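You operate a simulated robot arm through the tools that you are given. There is no shell and no other tool.

You run a simulated robot arm. Do the job below in one go: nothing can be reset, and whatever is moved stays where it is left.

TASK
Tighten the loose green terminal knob under the clear cover.
Fine: power off before the cover opens, cover shut before the power goes back on. Where these are worked on the way, their far stop is far enough and under half their travel is too little: terminal cover.

The check looks at the end state, three seconds after you hand in, the way a careful person would. Anything else that was tipped, shoved, dropped, spilled or broken makes it a failure. A push-on lid holds only when it is set on centred and level and pressed home; a screw cap is set on level and turned clockwise until tight.

THE ROBOT
A 6-joint arm with a two-finger parallel gripper, fixed in place. Base frame: the origin is at the foot of the arm, x ahead of it, y to its left, z up; the work surface is at about z = 8. Units: mm, degrees, N and s.
With the tool pointing down near the work surface it reaches from about 140 to 580 mm from the base axis. Its first joint turns from -66.0 to 66.0 degrees. Payload 2.1 kg.
The TCP is the grasp point between the finger pads, 30 mm short of the fingertips. In the tool frame z runs along the fingers and y along their closing line. The gripper opens to 94 mm. The fingers are 28 mm wide and 10 mm thick; the gripper's body (50 by 96 mm) begins 55 mm behind the TCP.
Orientation is told as [roll, pitch, yaw] about the base's x, y, z axes, in that order, counted from this pose: with the fingers straight down and closing along the base's y, the tool's x points along the base's -x, its y along +y and its z along -z.

THE INTERFACE
- The arm moves only by the tool arm_command. Its arguments are lists of equal length, an entry for each row: "xyz": the shift along the tool's x, y, z in cm, a list of three; "rotation": the turn, a rotation vector about the tool's x, y, z in degrees, a list of three. In form: {"xyz": [[tx, ty, tz], ...], "rotation": [[rx, ry, rz], ...]}. A call has 1 to 20 rows; each row shifts and turns the commanded pose from where the row before left it, along the tool's axes as they then stand. "claw" is the closure, from 0 (fully open) to 1 (shut), set as the call begins (left out, the last holds). Each row takes 0.2 s and may step no farther than 50 mm and 8.6 degrees from the row before; otherwise, or with a gripper value out of range, the whole call is refused. A pose out of reach is approached as far as the arm can. The call stops where the force on the tool passes 70 N (or 10 N more than at its start, if that is more) or the arm is blocked; 0.2 s more then pass. Each finger travels about 72 mm/s and halts on what it meets, pressing with about 29 N; the grip force reading is that of the motor and also rises with nothing between the fingers. The clock runs only during rows and for 0.2 s after the last one: add rows that do not move to give the fingers time. It gives the time, the measured TCP pose, the force on the tool (base axes), the opening and the grip force at its end, in the units of the frame above (readings bear some noise), with the torque about the TCP (base axes, N m) and any sound that the robot's microphone picked up, and new pictures: "show" is both (left out), scene, wrist or none.
- Cameras (640 x 400 px; columns grow to the right, rows downward): "scene" is fixed at [45.9, -386.1, 485.3]; the picture's right is [0.66, -0.75, 0.00], its down [-0.43, -0.38, -0.82] and it looks along [0.61, 0.54, -0.57] (base axes); focal length 299 px, centre (320, 200). "wrist" rides on the gripper at [76, 14, -103] in the tool frame; the picture's right is [-0.18, 0.98, 0.00], its down [-0.75, -0.14, -0.64] and it looks along [-0.63, -0.12, 0.77] (tool axes); focal length 243 px, centre (320, 200). There is no depth. A picture from a camera that has moved, and an enlarged one, comes with that camera's place and axes in the base frame and with its lens. The place of the scene camera against the robot may be out by one fixed shift of up to 25 mm in any direction.
- inspect(camera, box): a new picture of the part [left, top, right, bottom] of that camera's present view, enlarged. It takes no simulated time.
- finish_job(): hands the job in; it is judged then, once.

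Nothing tells you positions but the pictures and the camera data. Unless the task says otherwise, let go and move clear before handing in.

The tools are called as a command line: name --argument value ..., lists and objects as JSON in quotes. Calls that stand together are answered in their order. arm_command: Moves the arm, as the interface text tells. Its arguments: {"type":"object","properties":{"xyz":{"type":"array","items":{"type":"array","items":{"type":"number"}}},"rotation":{"type":"array","items":{"type":"array","items":{"type":"number"}}},"claw":{"type":"number"},"show":{"type":"string","enum":["both","scene","wrist","none"]}},"required":["xyz","rotation"]} The other tools are called the same way: inspect (camera, box) takes an enlarged picture of a part of a camera's view; finish_job () hands the job in.

At the start:

```text
clock: 0.0
eef_pos: [268.6, -85.3, 319.2]
ee_rot: [0.0, -0.2, -0.1]
contact_force: [-0.5, 0.2, 0.0]
wrist_torque: [-0.01, -0.01, -0.04]
width: 93.9
gripper_force: 0.0
```

scene: 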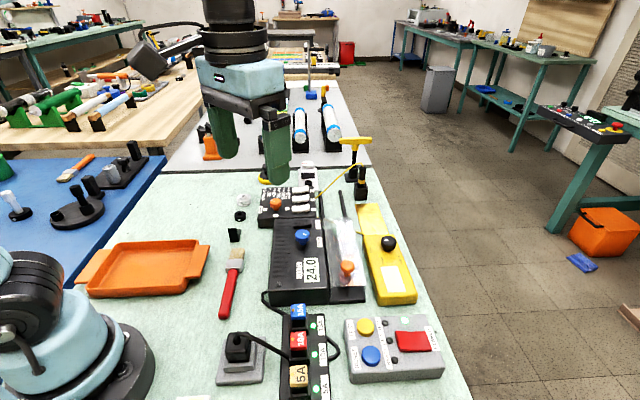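
wrist: 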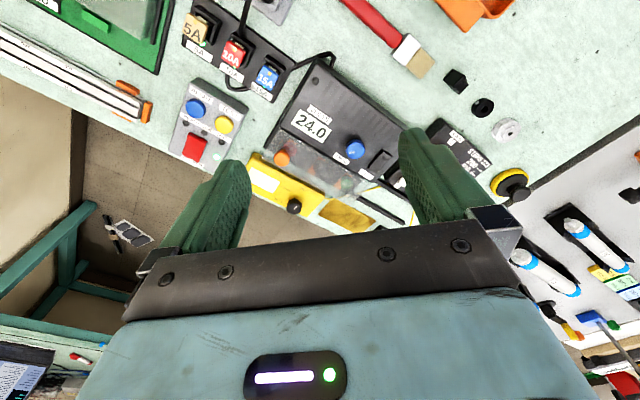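

I see a bench power supply reading 24.0 with a blue knob and a clear cover with an orange knob beside it. I'll look closer before moving anything.

inspect --camera "scene" --box '[240, 170, 440, 310]'

inspect --camera "wrist" --box '[230, 60, 430, 240]'

inspect --camera "scene" --box '[200, 290, 460, 400]'

inspect --camera "wrist" --box '[160, 0, 360, 170]'

```text
2.86 times, centred on (340, 240) of scene
camera zoom: at [45.9, -386.1, 485.3], right [0.66, -0.75, 0.0], down [-0.43, -0.38, -0.82], along [0.61, 0.54, -0.57], focal length 855 px, centre (263, 86)
```

zoom: 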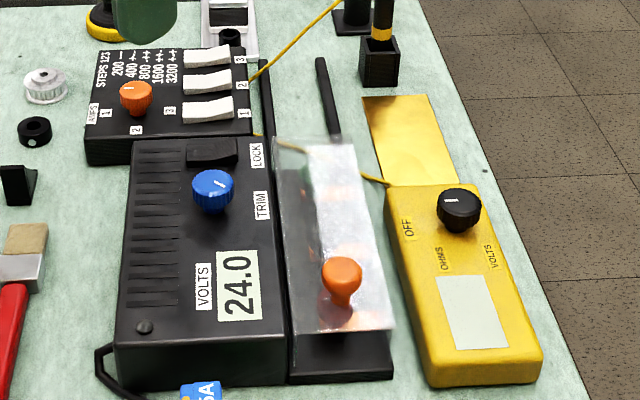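

```text
2.22 times, centred on (330, 150) of wrist
camera zoom: at [192.7, -71.3, 421.0], right [0.18, 0.98, 0.0], down [0.75, -0.14, 0.64], along [0.63, -0.12, -0.77], focal length 539 px, centre (298, 311)
```

zoom: 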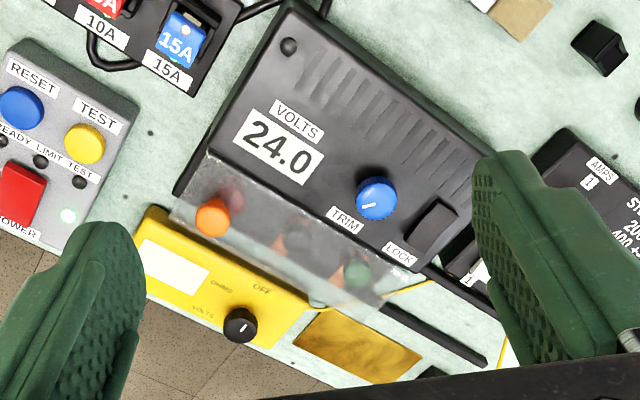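

```text
2.46 times, centred on (330, 345) of scene
camera zoom: at [45.9, -386.1, 485.3], right [0.66, -0.75, 0.0], down [-0.43, -0.38, -0.82], along [0.61, 0.54, -0.57], focal length 736 px, centre (295, -157)
```

zoom: 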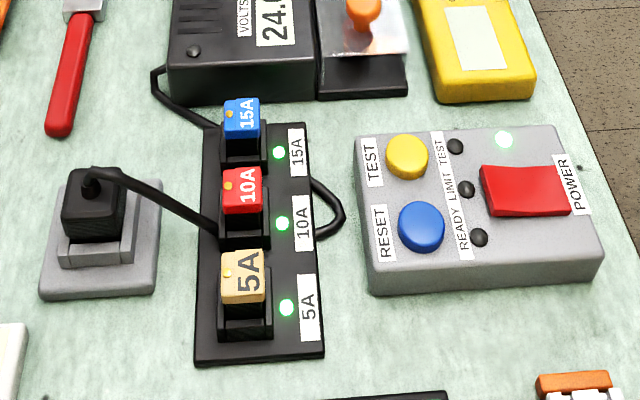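

```text
2.35 times, centred on (260, 85) of wrist
camera zoom: at [192.7, -71.3, 421.0], right [0.18, 0.98, 0.0], down [0.75, -0.14, 0.64], along [0.63, -0.12, -0.77], focal length 571 px, centre (461, 471)
```

zoom: 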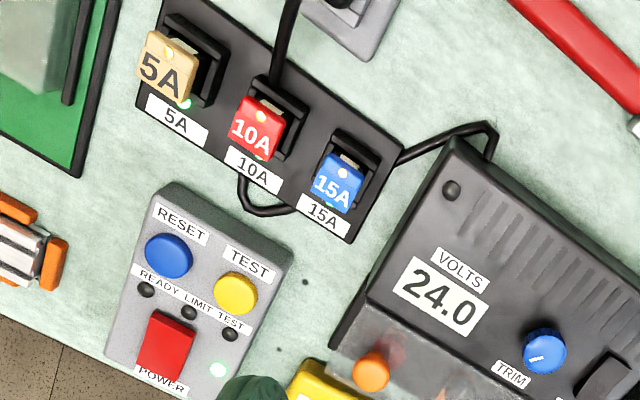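

The supply sits to the right with a clear cover and rails running on past it. I need a view from straight above with the fingers out of the way, so I'll move back and to the right at the same height.

arm_command --xyz '[[3.5, -3, 0], [3.5, -3, 0], [0, 0, 0]]' --rotation '[[0, 0, 0], [0, 0, 0], [0, 0, 0]]'

```text
clock: 0.8
eef_pos: [198.7, -144.4, 317.3]
ee_rot: [0.1, -0.1, 0.0]
contact_force: [0.2, -0.3, -0.2]
wrist_torque: [0.02, 0.01, -0.01]
width: 93.9
gripper_force: 0.1
camera wrist: at [123.5, -131.1, 418.8], right [0.18, 0.98, 0.0], down [0.75, -0.14, 0.64], along [0.63, -0.12, -0.77], focal length 243 px, centre (320, 200)
```

scene: 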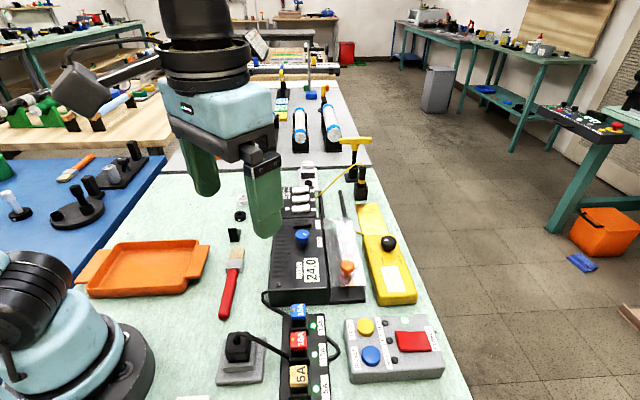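
wrist: 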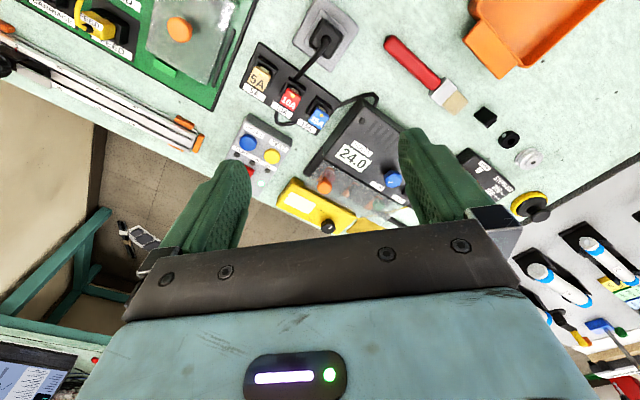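

The orange knob comes out at about (375, -169, 79) from two views. The wrist picture runs upside down (top is near the base), so I'll move forward to look straight down on the supply.

arm_command --xyz '[[-4.5, 0, 0], [-4.5, 0, 0], [-4.5, 0, 0], [-4.5, 0, 0], [0, 0, 0]]' --rotation '[[0, 0, 0], [0, 0, 0], [0, 0, 0], [0, 0, 0], [0, 0, 0]]' --show "wrist"

inspect --camera "wrist" --box '[160, 0, 440, 175]'

```text
clock: 2.0
eef_pos: [378.0, -144.8, 322.1]
ee_rot: [0.0, -0.1, 0.0]
contact_force: [0.1, 0.4, -0.1]
wrist_torque: [-0.01, 0.02, 0.02]
width: 93.9
gripper_force: 0.1
camera wrist: at [301.8, -131.4, 423.2], right [0.18, 0.98, 0.0], down [0.75, -0.14, 0.64], along [0.63, -0.12, -0.77], focal length 243 px, centre (320, 200)
```

wrist: 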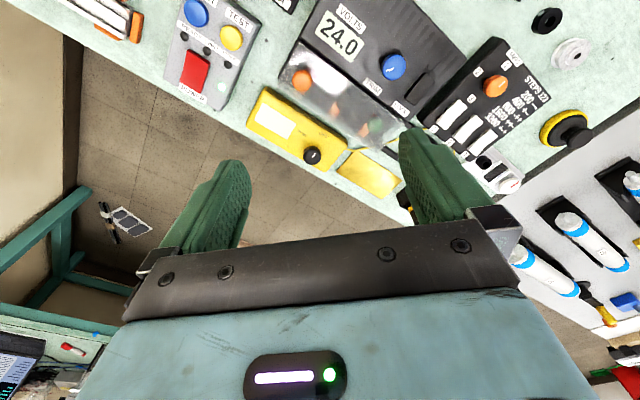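

```text
2.29 times, centred on (300, 88) of wrist
camera zoom: at [301.8, -131.4, 423.2], right [0.18, 0.98, 0.0], down [0.75, -0.14, 0.64], along [0.63, -0.12, -0.77], focal length 555 px, centre (366, 457)
```

zoom: 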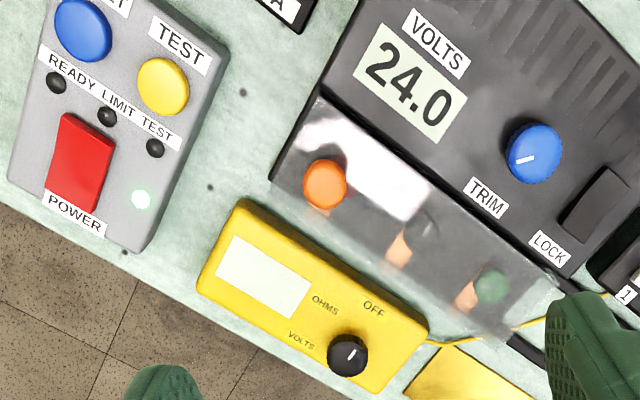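

Under the cover there look to be a dark terminal and a green one, with the orange knob on the cover's top as its handle. Next I'll trace the supply cord at the strip and plug and look at the power box.

arm_command --xyz '[[4.4, -2.2, 1], [4.4, -2.2, 1], [0, 0, 0]]' --rotation '[[0, 0, 0], [0, 0, 0], [0, 0, 0]]' --show "wrist"

inspect --camera "wrist" --box '[200, 0, 440, 150]'

inspect --camera "wrist" --box '[120, 0, 320, 125]'

```text
refused: row 1 steps farther than a row can; nothing moved
```

```text
2.67 times, centred on (320, 75) of wrist
camera zoom: at [301.8, -131.4, 423.2], right [0.18, 0.98, 0.0], down [0.75, -0.14, 0.64], along [0.63, -0.12, -0.77], focal length 647 px, centre (320, 533)
```

zoom: 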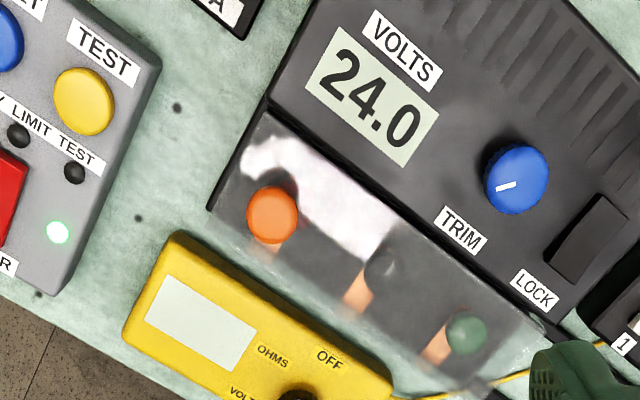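

```text
3.20 times, centred on (220, 62) of wrist
camera zoom: at [301.8, -131.4, 423.2], right [0.18, 0.98, 0.0], down [0.75, -0.14, 0.64], along [0.63, -0.12, -0.77], focal length 776 px, centre (640, 640)
```

zoom: 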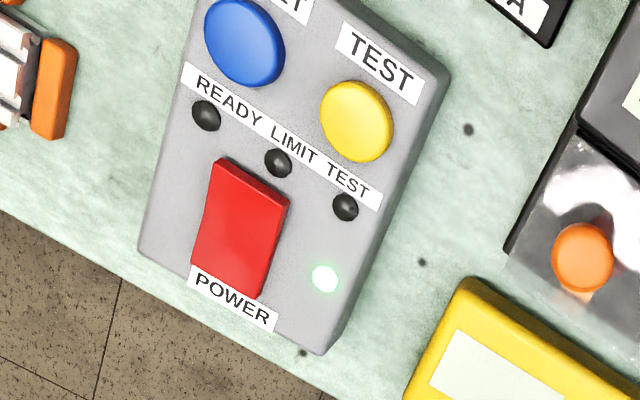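

The POWER rocker has its green lamp lit on a separate grey box. I'm continuing to the strip and plug to see what feeds the supply.

arm_command --xyz '[[4, -2, 0.7], [4, -2, 0.7], [0, 0, 0]]' --rotation '[[0, 0, 0], [0, 0, 0], [0, 0, 0]]' --show "wrist"

inspect --camera "wrist" --box '[200, 0, 440, 150]'

inspect --camera "scene" --box '[210, 280, 370, 400]'

```text
clock: 2.8
eef_pos: [295.9, -189.1, 307.0]
ee_rot: [0.0, 0.0, 0.0]
contact_force: [-0.3, -1.0, 0.7]
wrist_torque: [0.03, 0.01, 0.0]
width: 94.0
gripper_force: 0.1
camera wrist: at [220.7, -174.8, 409.2], right [0.18, 0.98, 0.0], down [0.75, -0.14, 0.64], along [0.63, -0.12, -0.77], focal length 243 px, centre (320, 200)
```

wrist: 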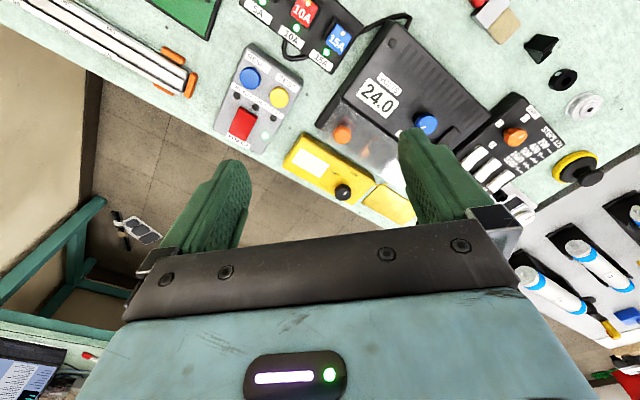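

```text
2.67 times, centred on (320, 75) of wrist
camera zoom: at [220.7, -174.8, 409.2], right [0.18, 0.98, 0.0], down [0.75, -0.14, 0.64], along [0.63, -0.12, -0.77], focal length 647 px, centre (320, 533)
```

zoom: 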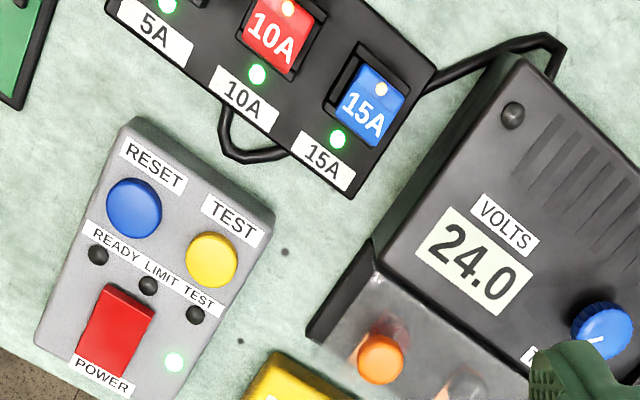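

```text
3.33 times, centred on (290, 340) of scene
camera zoom: at [45.9, -386.1, 485.3], right [0.66, -0.75, 0.0], down [-0.43, -0.38, -0.82], along [0.61, 0.54, -0.57], focal length 997 px, centre (420, -267)
```

zoom: 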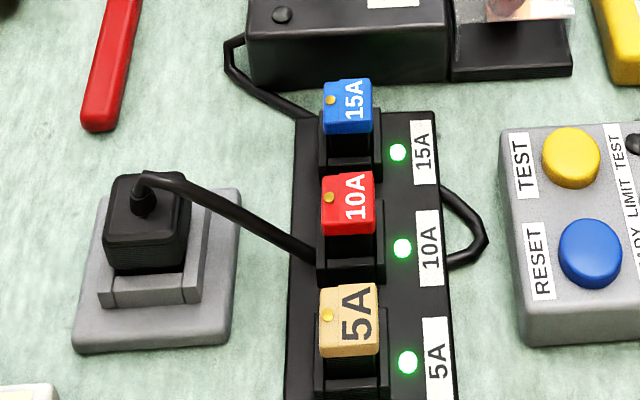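

The supply's cord runs under the fuse strip and over to the plug in the grey socket. At the edge of an earlier view there was also a green board with a clear cover and an orange knob, so I'll look at that before deciding which cover is meant.

arm_command --xyz '[[4, -2, 0], [4, -2, 0], [2, -2, 0], [0, 0, 0]]' --rotation '[[0, 0, 0], [0, 0, 0], [0, 0, 0], [0, 0, 0]]' --show "wrist"

inspect --camera "wrist" --box '[0, 0, 260, 165]'

inspect --camera "wrist" --box '[220, 0, 460, 150]'

```text
clock: 3.8
eef_pos: [199.3, -244.2, 303.8]
ee_rot: [-0.1, -0.1, -0.1]
contact_force: [1.0, 0.0, -0.1]
wrist_torque: [-0.02, 0.0, -0.02]
width: 93.9
gripper_force: 0.0
camera wrist: at [123.3, -230.9, 404.9], right [0.18, 0.98, 0.0], down [0.75, -0.14, 0.64], along [0.63, -0.12, -0.77], focal length 243 px, centre (320, 200)
```

wrist: 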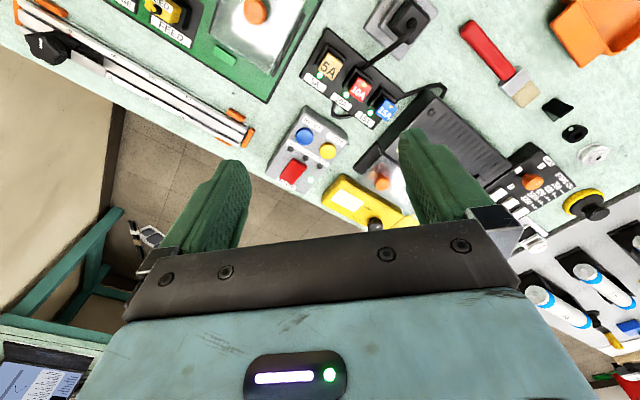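

```text
2.42 times, centred on (130, 82) of wrist
camera zoom: at [123.3, -230.9, 404.9], right [0.18, 0.98, 0.0], down [0.75, -0.14, 0.64], along [0.63, -0.12, -0.77], focal length 588 px, centre (781, 485)
```

zoom: 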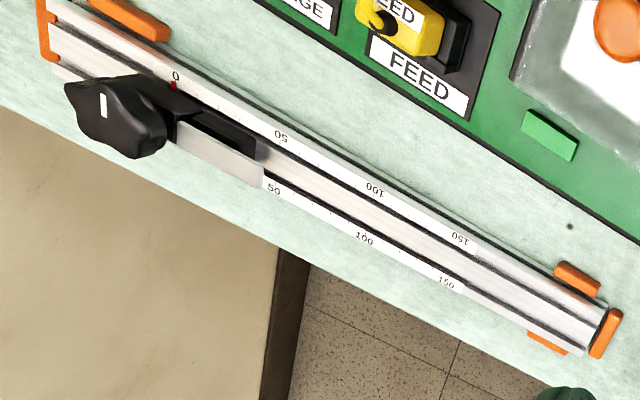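

```text
2.67 times, centred on (340, 75) of wrist
camera zoom: at [123.3, -230.9, 404.9], right [0.18, 0.98, 0.0], down [0.75, -0.14, 0.64], along [0.63, -0.12, -0.77], focal length 647 px, centre (267, 533)
```

zoom: 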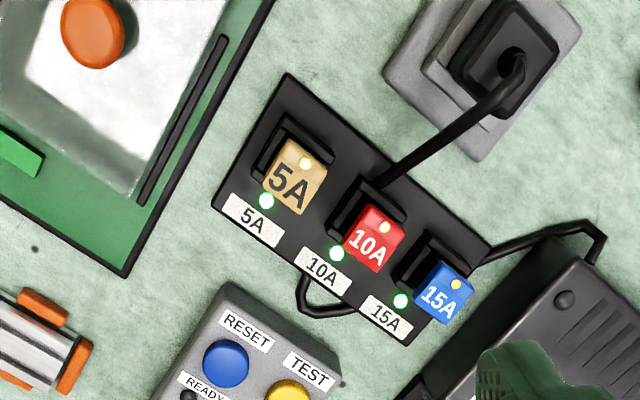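

A second clear-covered station sits on a green board at the near right. I'll move closer to see what is under its cover.

arm_command --xyz '[[3.4, 0.3, 0], [3.4, 0.2, 0], [0, 0, 0]]' --rotation '[[0, 0, 0], [0, 0, 0], [0, 0, 0]]' --show "both"

inspect --camera "wrist" --box '[100, 0, 380, 175]'

```text
clock: 4.6
eef_pos: [130.5, -242.2, 304.0]
ee_rot: [0.1, -0.1, -0.1]
contact_force: [-0.2, 0.7, 0.1]
wrist_torque: [0.04, 0.0, -0.01]
width: 94.1
gripper_force: 0.2
camera wrist: at [54.6, -228.5, 405.0], right [0.18, 0.98, 0.0], down [0.75, -0.14, 0.64], along [0.63, -0.12, -0.77], focal length 243 px, centre (320, 200)
```

scene: 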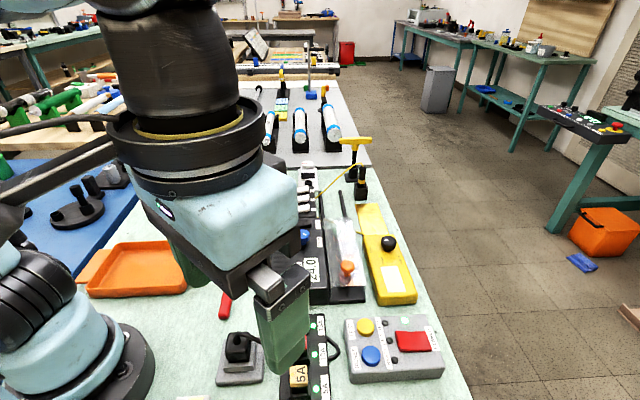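
wrist: 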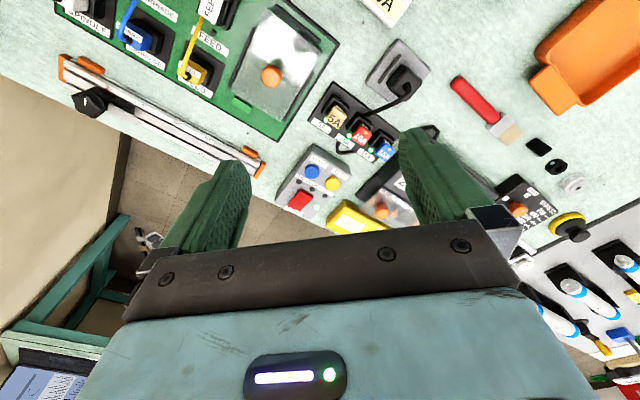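

```text
2.29 times, centred on (240, 88) of wrist
camera zoom: at [54.6, -228.5, 405.0], right [0.18, 0.98, 0.0], down [0.75, -0.14, 0.64], along [0.63, -0.12, -0.77], focal length 555 px, centre (503, 457)
```

zoom: 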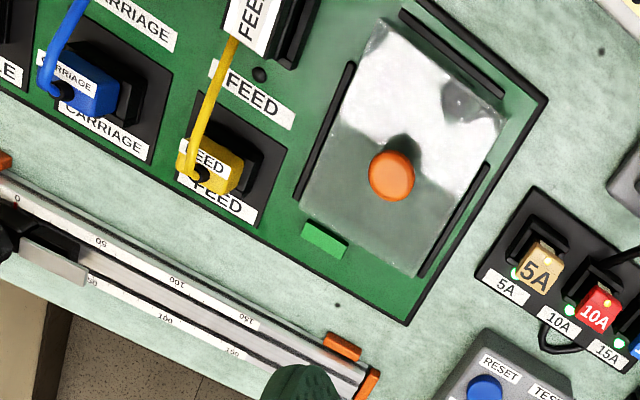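

The green board has no terminals, so the job is the cover on the black supply. It runs along a yaw of about 40° and appears to slide on rails toward its far end. I'll go in lower to see the cover, the terminals and the supply's corner details.

arm_command --xyz '[[-4.8, 0.6, 0], [-4.8, 0.6, 0], [-4.8, 0.6, 0], [-4.8, 0.6, 0], [-4.8, 0.6, 0], [-2, 0.6, 4], [0, 0, 4.5], [0, 0, 3], [0, 0, 0]]' --rotation '[[0, 0, 0], [0, 0, 0], [0, 0, 0], [0, 0, 0], [0, 0, 0], [0, 0, 0], [0, 0, 0], [0, 0, 0], [0, 0, 0]]' --show "wrist"

inspect --camera "wrist" --box '[220, 0, 480, 165]'

```text
clock: 6.6
eef_pos: [391.8, -208.3, 190.1]
ee_rot: [0.0, -0.2, 0.0]
contact_force: [-0.4, 0.0, -0.3]
wrist_torque: [-0.02, 0.01, -0.01]
width: 94.1
gripper_force: 0.0
camera wrist: at [315.1, -193.5, 291.5], right [0.18, 0.98, 0.0], down [0.75, -0.14, 0.64], along [0.63, -0.12, -0.77], focal length 243 px, centre (320, 200)
```

wrist: 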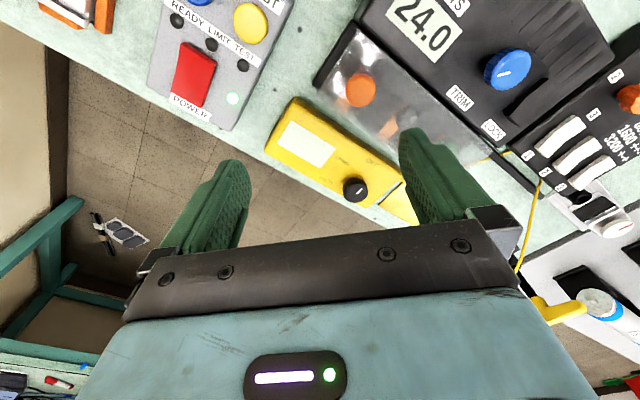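

```text
2.42 times, centred on (350, 82) of wrist
camera zoom: at [315.1, -193.5, 291.5], right [0.18, 0.98, 0.0], down [0.75, -0.14, 0.64], along [0.63, -0.12, -0.77], focal length 588 px, centre (247, 485)
```

zoom: 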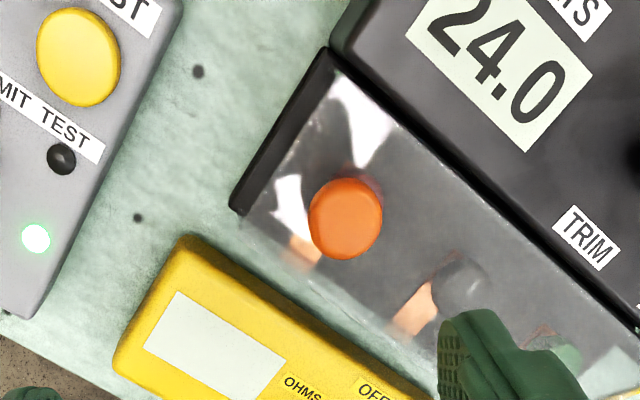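

I'm now looking low over the cover, and the rocker works out to about (350, -323, 38). I'll zoom in on the rocker and the supply from the scene camera to see how the rocker is tilted.

inspect --camera "scene" --box '[340, 310, 450, 385]'

inspect --camera "wrist" --box '[140, 0, 260, 140]'

inspect --camera "scene" --box '[260, 200, 380, 310]'

```text
5.33 times, centred on (395, 348) of scene
camera zoom: at [46.0, -386.1, 485.3], right [0.66, -0.75, 0.0], down [-0.43, -0.38, -0.82], along [0.61, 0.54, -0.57], focal length 1596 px, centre (-80, -587)
```

zoom: 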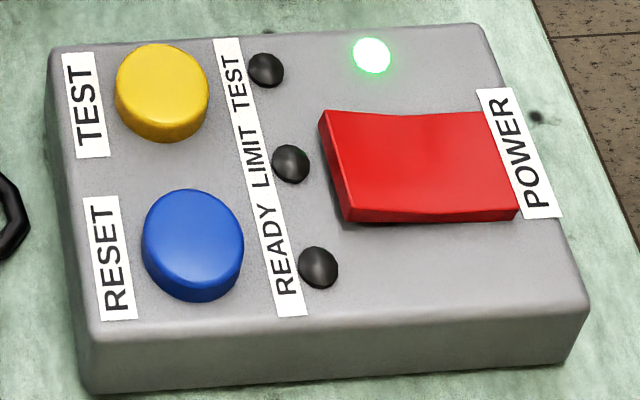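

```text
2.86 times, centred on (200, 70) of wrist
camera zoom: at [315.1, -193.5, 291.5], right [0.18, 0.98, 0.0], down [0.75, -0.14, 0.64], along [0.63, -0.12, -0.77], focal length 693 px, centre (663, 571)
```

zoom: 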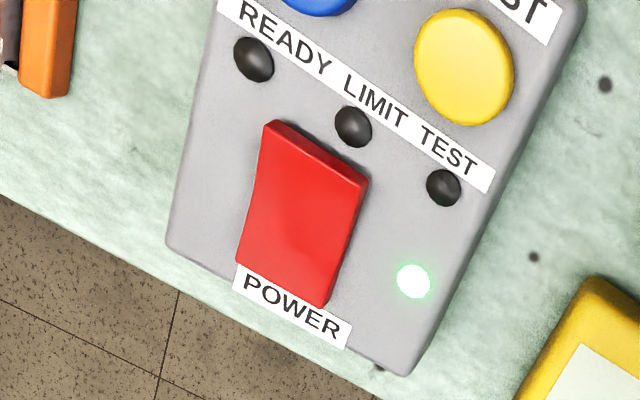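

```text
3.64 times, centred on (320, 255) of scene
camera zoom: at [46.0, -386.1, 485.3], right [0.66, -0.75, 0.0], down [-0.43, -0.38, -0.82], along [0.61, 0.54, -0.57], focal length 1088 px, centre (320, 0)
```

zoom: 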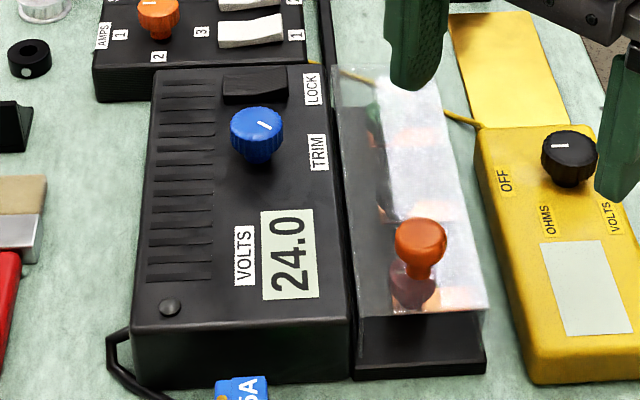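

The raised end of the red rocker is the one nearest the lamps, and the POWER-label end is down with the lamp lit, so it is on. I'll test it first because it can be undone: fingers closed, tool yawed to line up, hovering over the raised end at about (338, -308).

arm_command --xyz '[[1.8, -3.3, 0], [1.8, -3.3, 0], [1.8, -3.4, 0], [0, 0, 0], [0, 0, 0], [0, 0, 0], [0, 0, 0], [0, 0, 0], [0, 0, 0], [0, 0, 0]]' --rotation '[[0, 0, 0], [0, 0, 0], [0, 0, 0], [0, 0, -7.4], [0, 0, -7.4], [0, 0, -7.4], [0, 0, -7.4], [0, 0, -7.4], [0, 0, -7], [0, 0, 0]]' --claw 1 --show "both"

```text
clock: 8.8
eef_pos: [337.2, -304.3, 190.5]
ee_rot: [0.0, -0.1, 44.2]
contact_force: [-0.1, -0.1, 0.0]
wrist_torque: [0.0, -0.01, 0.02]
width: 0.0
gripper_force: 28.4
camera wrist: at [272.5, -347.7, 291.7], right [-0.55, 0.83, 0.0], down [0.64, 0.42, 0.64], along [0.54, 0.35, -0.77], focal length 243 px, centre (320, 200)
```

scene: 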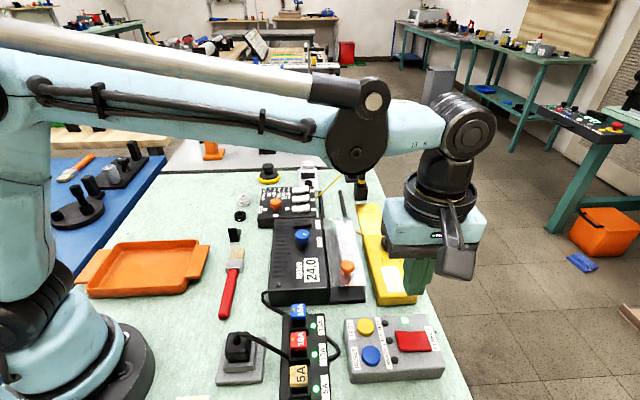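
wrist: 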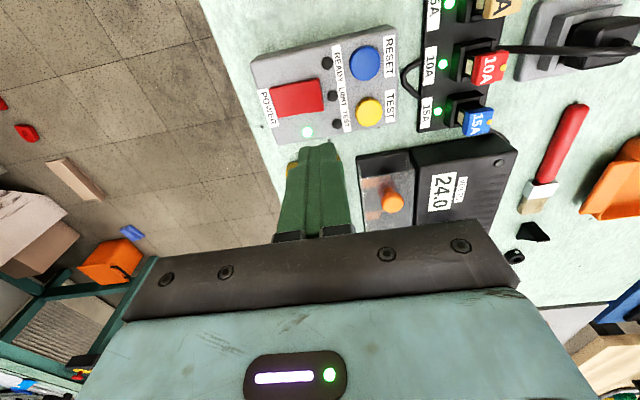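

The tool is aligned. From this view the raised end is at about (334, -306) and the low end at about (368, -344). I'll shift to 10 mm inside the raised end and come down to just above it.

arm_command --xyz '[[0.3, -0.9, 4], [0, 0, 4], [0, 0, 2.4], [0, 0, 0]]' --rotation '[[0, 0, 0], [0, 0, 0], [0, 0, 0], [0, 0, 0]]' --show "both"

inspect --camera "wrist" --box '[220, 60, 420, 200]'

inspect --camera "scene" --box '[330, 280, 470, 390]'

```text
clock: 9.8
eef_pos: [343.6, -313.1, 86.1]
ee_rot: [0.0, -0.1, 44.1]
contact_force: [0.0, -0.7, -0.2]
wrist_torque: [-0.03, 0.02, -0.05]
width: 0.0
gripper_force: 29.2
camera wrist: at [278.2, -356.2, 187.7], right [-0.55, 0.83, 0.0], down [0.64, 0.42, 0.64], along [0.54, 0.35, -0.77], focal length 243 px, centre (320, 200)
```

scene: 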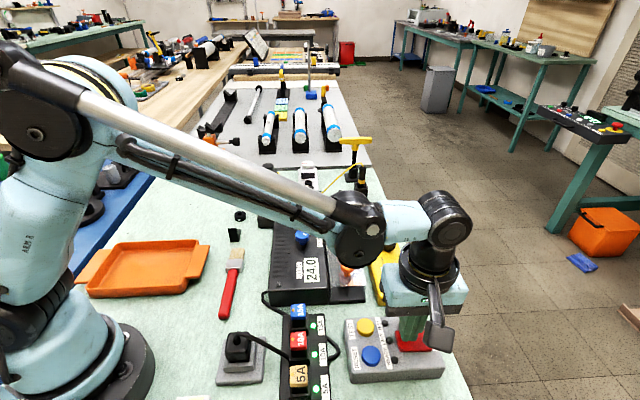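
wrist: 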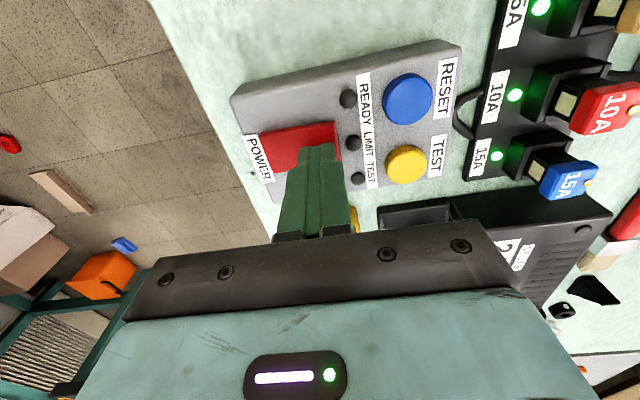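

```text
2.86 times, centred on (320, 130) of wrist
camera zoom: at [278.2, -356.2, 187.7], right [-0.55, 0.83, 0.0], down [0.64, 0.42, 0.64], along [0.54, 0.35, -0.77], focal length 693 px, centre (320, 400)
```

zoom: 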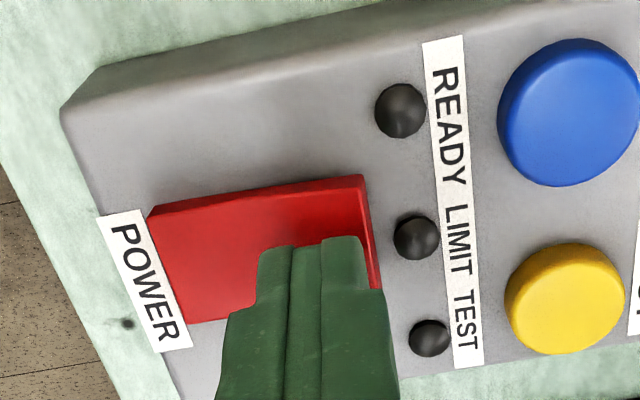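

```text
3.64 times, centred on (400, 335) of scene
camera zoom: at [45.9, -386.1, 485.3], right [0.66, -0.75, 0.0], down [-0.43, -0.38, -0.82], along [0.61, 0.54, -0.57], focal length 1088 px, centre (29, -291)
```

zoom: 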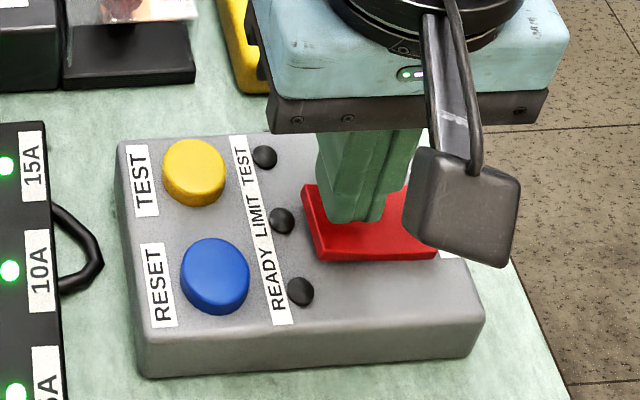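

The fingertips are just above the raised half of the rocker. I'll press down in small steps.

arm_command --xyz '[[0, 0.3, 0.3], [0, 0, 0.4], [0, 0, 0.4], [0, 0, 0.3], [0, 0, 0.3], [0, 0, 0.3], [0, 0, 0]]' --rotation '[[0, 0, 0], [0, 0, 0], [0, 0, 0], [0, 0, 0], [0, 0, 0], [0, 0, 0], [0, 0, 0]]' --show "both"

inspect --camera "scene" --box '[330, 280, 470, 390]'

```text
clock: 11.0
eef_pos: [338.5, -310.8, 71.9]
ee_rot: [0.1, -0.1, 44.0]
contact_force: [-1.3, 1.4, 23.2]
wrist_torque: [-0.11, -0.11, 0.01]
width: 0.0
gripper_force: 28.9
stopped in row 6: the force on the tool passed its limit at 83 N (the readings are from after the stop); the commanded pose is now the measured one
camera wrist: at [274.5, -353.8, 175.5], right [-0.55, 0.83, 0.0], down [0.64, 0.42, 0.64], along [0.54, 0.36, -0.77], focal length 243 px, centre (320, 200)
```

scene: 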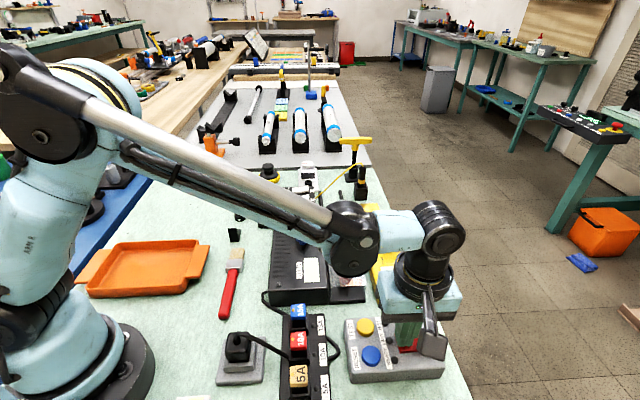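
wrist: 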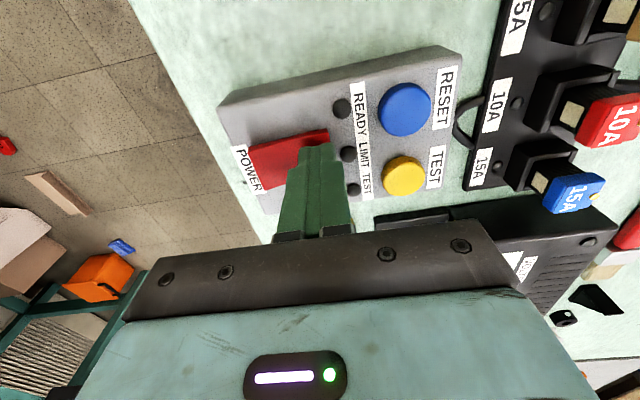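

```text
3.64 times, centred on (400, 335) of scene
camera zoom: at [45.9, -386.1, 485.4], right [0.66, -0.75, 0.0], down [-0.43, -0.38, -0.82], along [0.61, 0.54, -0.57], focal length 1088 px, centre (29, -291)
```

zoom: 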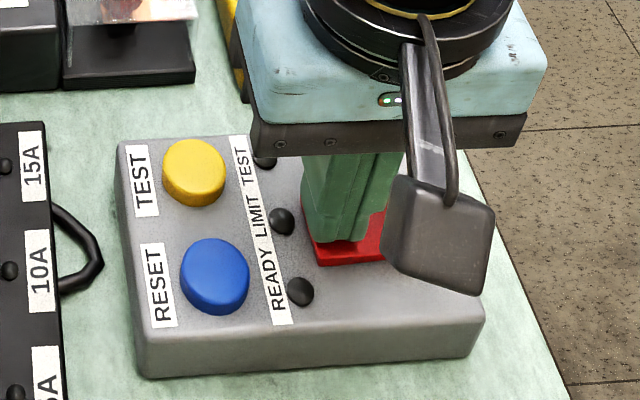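

The display and the fuse lamps all went dark, so this rocker is the supply's power and it is now off. Next I'll lift off and move over to look at the cover handle.

arm_command --xyz '[[0, 0, -4], [0, 0, -4], [0, 0, -4], [-2.2, 2.6, 0], [-2.2, 2.6, 0], [-2.1, 2.5, 0], [0, 0, 0]]' --rotation '[[0, 0, 0], [0, 0, 0], [0, 0, 0], [0, 0, 0], [0, 0, 0], [0, 0, 0], [0, 0, 0]]' --claw 0 --show "both"

inspect --camera "wrist" --box '[230, 0, 430, 180]'

inspect --camera "scene" --box '[330, 300, 460, 390]'

```text
clock: 12.6
eef_pos: [333.8, -212.4, 194.4]
ee_rot: [0.1, -0.2, 44.1]
contact_force: [-0.9, -0.3, -0.1]
wrist_torque: [0.07, -0.03, 0.0]
width: 93.7
gripper_force: 0.0
camera wrist: at [269.3, -255.4, 295.3], right [-0.55, 0.83, 0.0], down [0.64, 0.42, 0.64], along [0.54, 0.36, -0.77], focal length 243 px, centre (320, 200)
```

scene: 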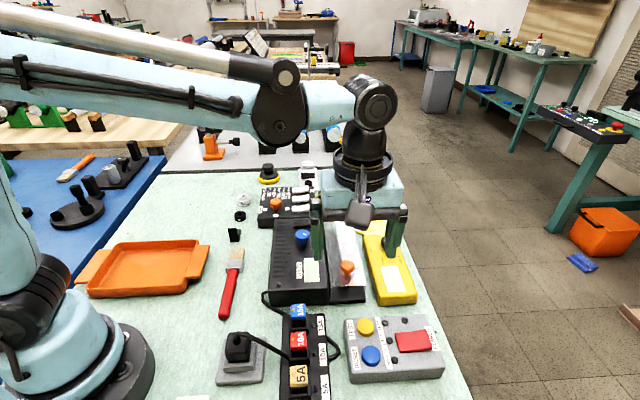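
wrist: 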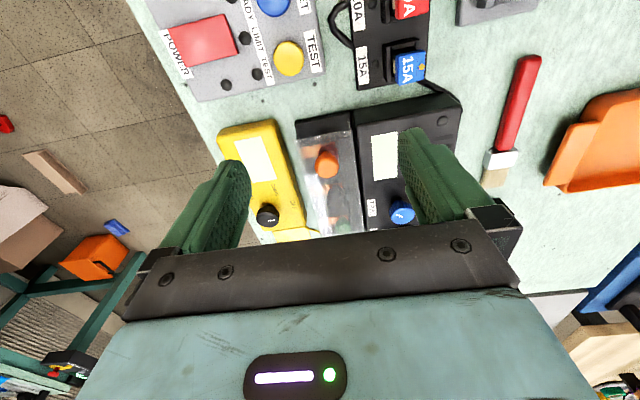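

```text
2.22 times, centred on (330, 90) of wrist
camera zoom: at [269.3, -255.4, 295.3], right [-0.55, 0.83, 0.0], down [0.64, 0.42, 0.64], along [0.54, 0.36, -0.77], focal length 539 px, centre (298, 444)
```

zoom: 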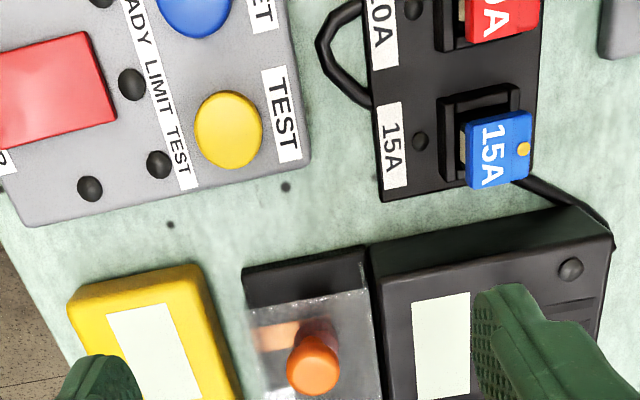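

```text
4.44 times, centred on (395, 345) of scene
camera zoom: at [46.0, -386.1, 485.3], right [0.66, -0.75, 0.0], down [-0.43, -0.38, -0.82], along [0.61, 0.54, -0.57], focal length 1330 px, centre (-13, -444)
```

zoom: 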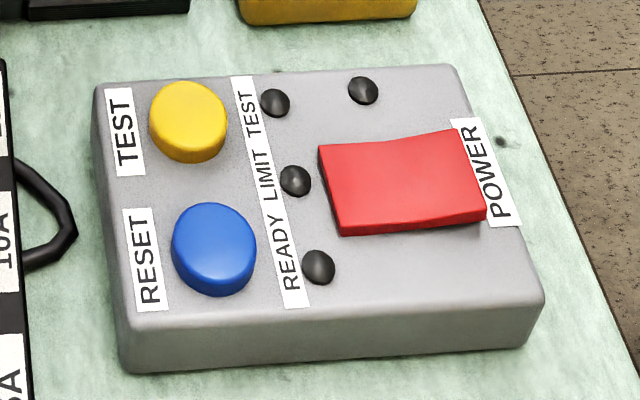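

Power is confirmed off. The cover handle triangulates to about (384, -170) with its top near z 61 and a diameter of about 26 mm. I'll take a lower view along the cover to judge the heights before gripping.

arm_command --xyz '[[1.2, 0, 4], [1.3, 0, 4.4], [0, 0, 0]]' --rotation '[[0, 0, 0], [0, 0, 0], [0, 0, 0]]' --show "both"

inspect --camera "wrist" --box '[240, 100, 400, 240]'

inspect --camera "scene" --box '[290, 170, 390, 310]'

```text
clock: 13.4
eef_pos: [313.8, -224.4, 108.3]
ee_rot: [0.2, -0.1, 44.1]
contact_force: [-0.2, 0.2, -0.9]
wrist_torque: [-0.03, 0.01, 0.04]
width: 93.5
gripper_force: 0.0
camera wrist: at [250.1, -267.6, 210.6], right [-0.55, 0.83, 0.0], down [0.64, 0.42, 0.64], along [0.54, 0.36, -0.77], focal length 243 px, centre (320, 200)
```

scene: 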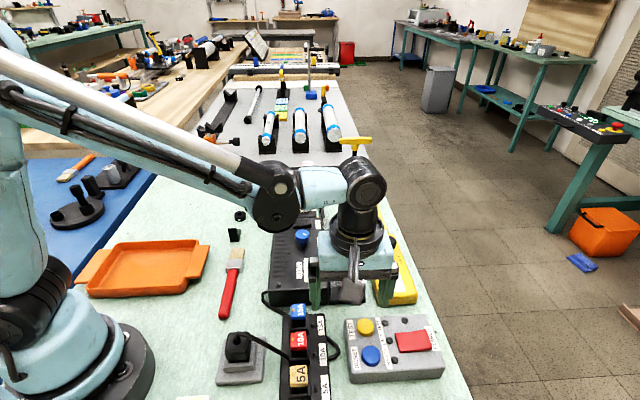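
wrist: 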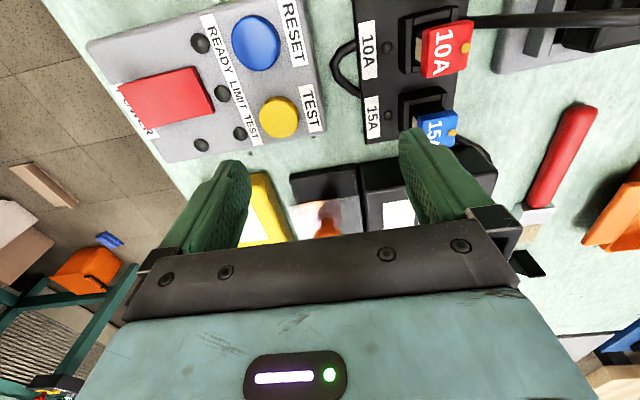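

```text
2.86 times, centred on (320, 170) of wrist
camera zoom: at [250.1, -267.6, 210.6], right [-0.55, 0.83, 0.0], down [0.64, 0.42, 0.64], along [0.54, 0.36, -0.77], focal length 693 px, centre (320, 286)
```

zoom: 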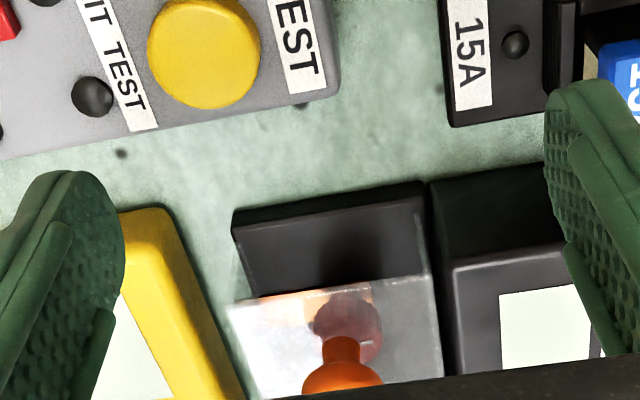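

```text
2.86 times, centred on (340, 240) of scene
camera zoom: at [45.9, -386.1, 485.3], right [0.66, -0.75, 0.0], down [-0.43, -0.38, -0.82], along [0.61, 0.54, -0.57], focal length 855 px, centre (263, 86)
```

zoom: 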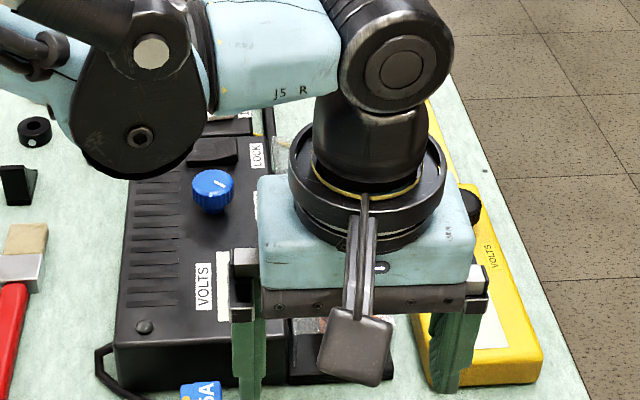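

The cover top is at about z 39, the supply top at about z 60, and the handle stands about 22 mm above the cover. I'll part-close the fingers so one fits between the knob and the supply, and hover over the handle.

arm_command --xyz '[[-2.9, -0.3, 0], [-2.9, -0.3, 0], [-3.0, -0.3, 0], [0, 0, 0], [0, 0, 0]]' --rotation '[[0, 0, 0], [0, 0, 0], [0, 0, 0], [0, 0, 0], [0, 0, 0]]' --claw 0.5 --show "both"

inspect --camera "wrist" --box '[240, 60, 400, 240]'

inspect --camera "scene" --box '[290, 210, 390, 310]'

```text
clock: 14.6
eef_pos: [385.0, -171.3, 109.8]
ee_rot: [0.1, -0.2, 44.1]
contact_force: [0.3, -0.3, -0.1]
wrist_torque: [0.01, -0.04, 0.01]
width: 47.2
gripper_force: 0.1
camera wrist: at [320.5, -214.5, 211.1], right [-0.55, 0.83, 0.0], down [0.64, 0.42, 0.64], along [0.54, 0.36, -0.77], focal length 243 px, centre (320, 200)
```

scene: 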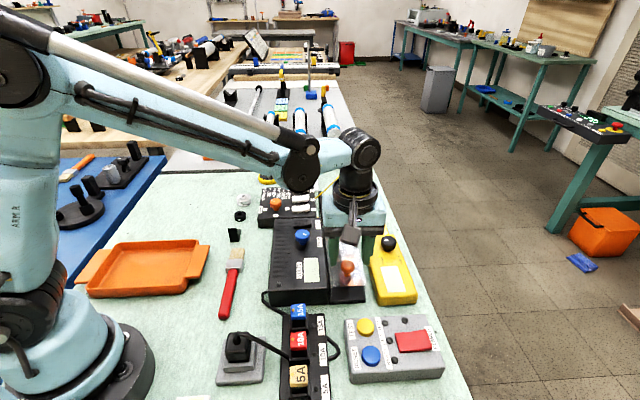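
wrist: 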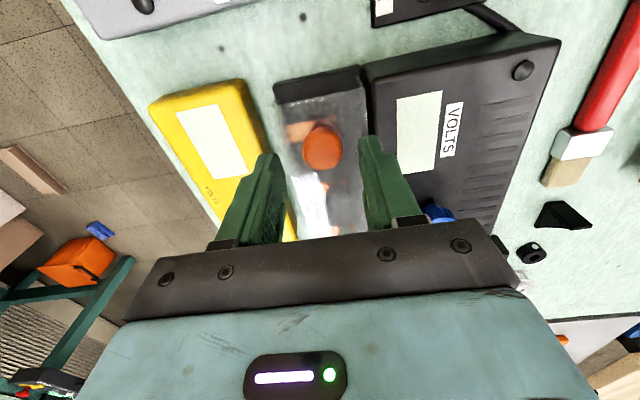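

```text
2.22 times, centred on (320, 150) of wrist
camera zoom: at [320.5, -214.5, 211.1], right [-0.55, 0.83, 0.0], down [0.64, 0.42, 0.64], along [0.54, 0.36, -0.77], focal length 539 px, centre (320, 311)
```

zoom: 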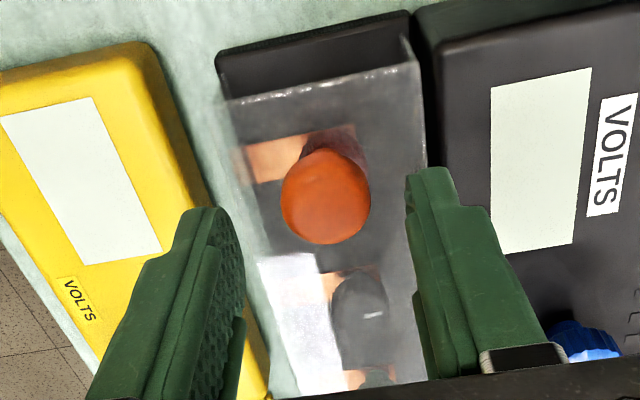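

```text
4.00 times, centred on (340, 260) of scene
camera zoom: at [46.0, -386.1, 485.3], right [0.66, -0.75, 0.0], down [-0.43, -0.38, -0.82], along [0.61, 0.54, -0.57], focal length 1197 px, centre (240, -40)
```

zoom: 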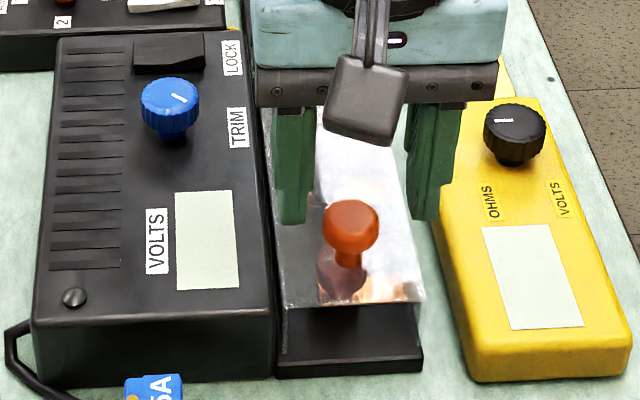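

The TCP is centred over the handle at (385, -171). I'll go down so the fingertips straddle the knob at about z 50, then close.

arm_command --xyz '[[0, 0, 1], [0, 0, 1], [0, 0, 1], [0, 0, 0]]' --rotation '[[0, 0, 0], [0, 0, 0], [0, 0, 0], [0, 0, 0]]' --show "wrist"

inspect --camera "wrist" --box '[240, 60, 400, 240]'

inspect --camera "scene" --box '[290, 210, 390, 310]'

```text
clock: 15.6
eef_pos: [384.0, -171.4, 79.4]
ee_rot: [0.1, -0.2, 44.2]
contact_force: [0.2, -0.2, 0.3]
wrist_torque: [0.04, 0.01, 0.01]
width: 47.0
gripper_force: 0.0
camera wrist: at [319.0, -215.2, 181.4], right [-0.55, 0.83, 0.0], down [0.64, 0.42, 0.64], along [0.54, 0.36, -0.77], focal length 243 px, centre (320, 200)
```

wrist: 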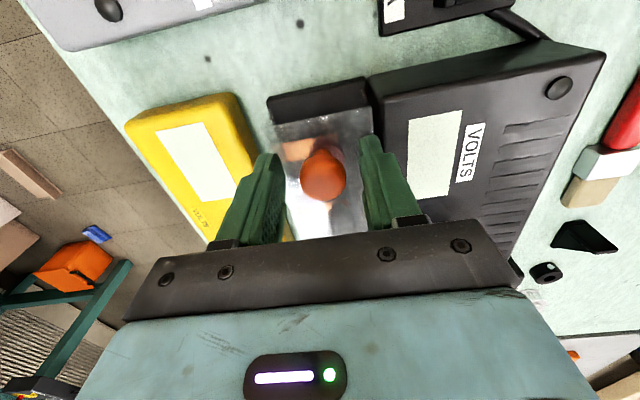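

```text
2.22 times, centred on (320, 150) of wrist
camera zoom: at [319.0, -215.2, 181.4], right [-0.55, 0.83, 0.0], down [0.64, 0.42, 0.64], along [0.54, 0.36, -0.77], focal length 539 px, centre (320, 311)
```

zoom: 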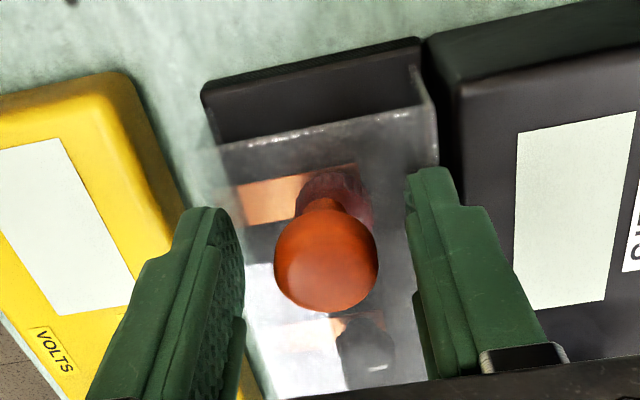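

```text
4.00 times, centred on (340, 260) of scene
camera zoom: at [45.9, -386.1, 485.3], right [0.66, -0.75, 0.0], down [-0.43, -0.38, -0.82], along [0.61, 0.54, -0.57], focal length 1197 px, centre (240, -40)
```

zoom: 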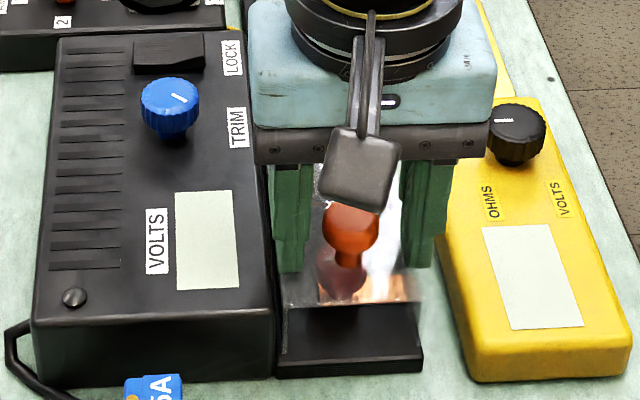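

The knob centre comes out at about (381, -172, 71), so the cover top is nearer z 50. I'll raise 4 mm, move 3 mm back, and close on the knob.

arm_command --xyz '[[0.3, 0, -0.4], [0, 0, 0]]' --rotation '[[0, 0, 0], [0, 0, 0]]' --show "none"

arm_command --xyz '[[0, 0, 0], [0, 0, 0], [0, 0, 0]]' --rotation '[[0, 0, 0], [0, 0, 0], [0, 0, 0]]' --claw 1 --show "wrist"

inspect --camera "wrist" --box '[240, 60, 400, 240]'

```text
clock: 16.2
eef_pos: [380.4, -175.3, 80.6]
ee_rot: [0.1, -0.2, 44.1]
contact_force: [-0.6, -0.4, 0.0]
wrist_torque: [0.02, -0.01, -0.03]
width: 47.0
gripper_force: 0.2
```

```text
clock: 17.0
eef_pos: [379.6, -174.7, 83.4]
ee_rot: [0.4, -0.2, 44.2]
contact_force: [-16.0, 17.4, 0.6]
wrist_torque: [0.31, 0.07, 0.12]
width: 24.4
gripper_force: 45.3
camera wrist: at [316.0, -217.3, 184.7], right [-0.55, 0.83, 0.01], down [0.64, 0.42, 0.64], along [0.53, 0.36, -0.77], focal length 243 px, centre (320, 200)
```

wrist: 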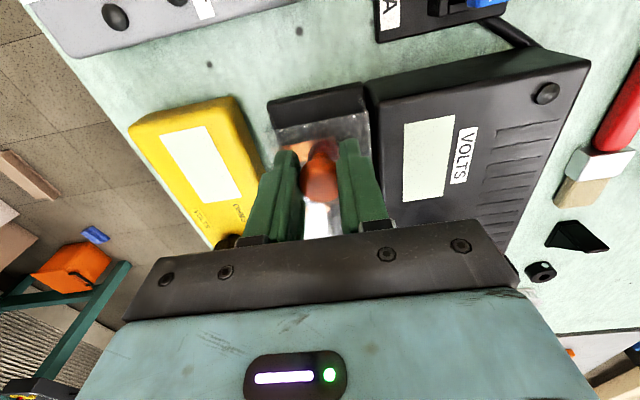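

```text
2.22 times, centred on (320, 150) of wrist
camera zoom: at [316.0, -217.3, 184.7], right [-0.55, 0.83, 0.01], down [0.64, 0.42, 0.64], along [0.53, 0.36, -0.77], focal length 539 px, centre (320, 311)
```

zoom: 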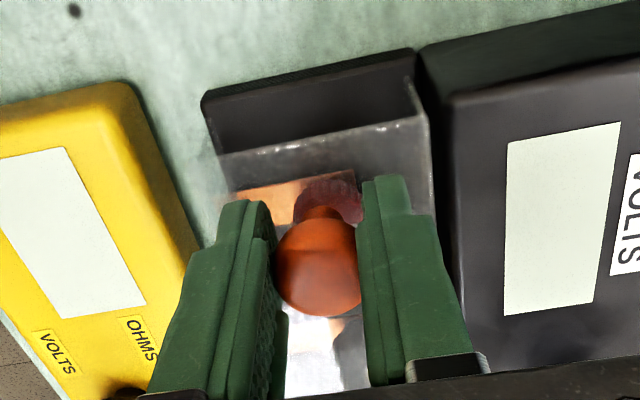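

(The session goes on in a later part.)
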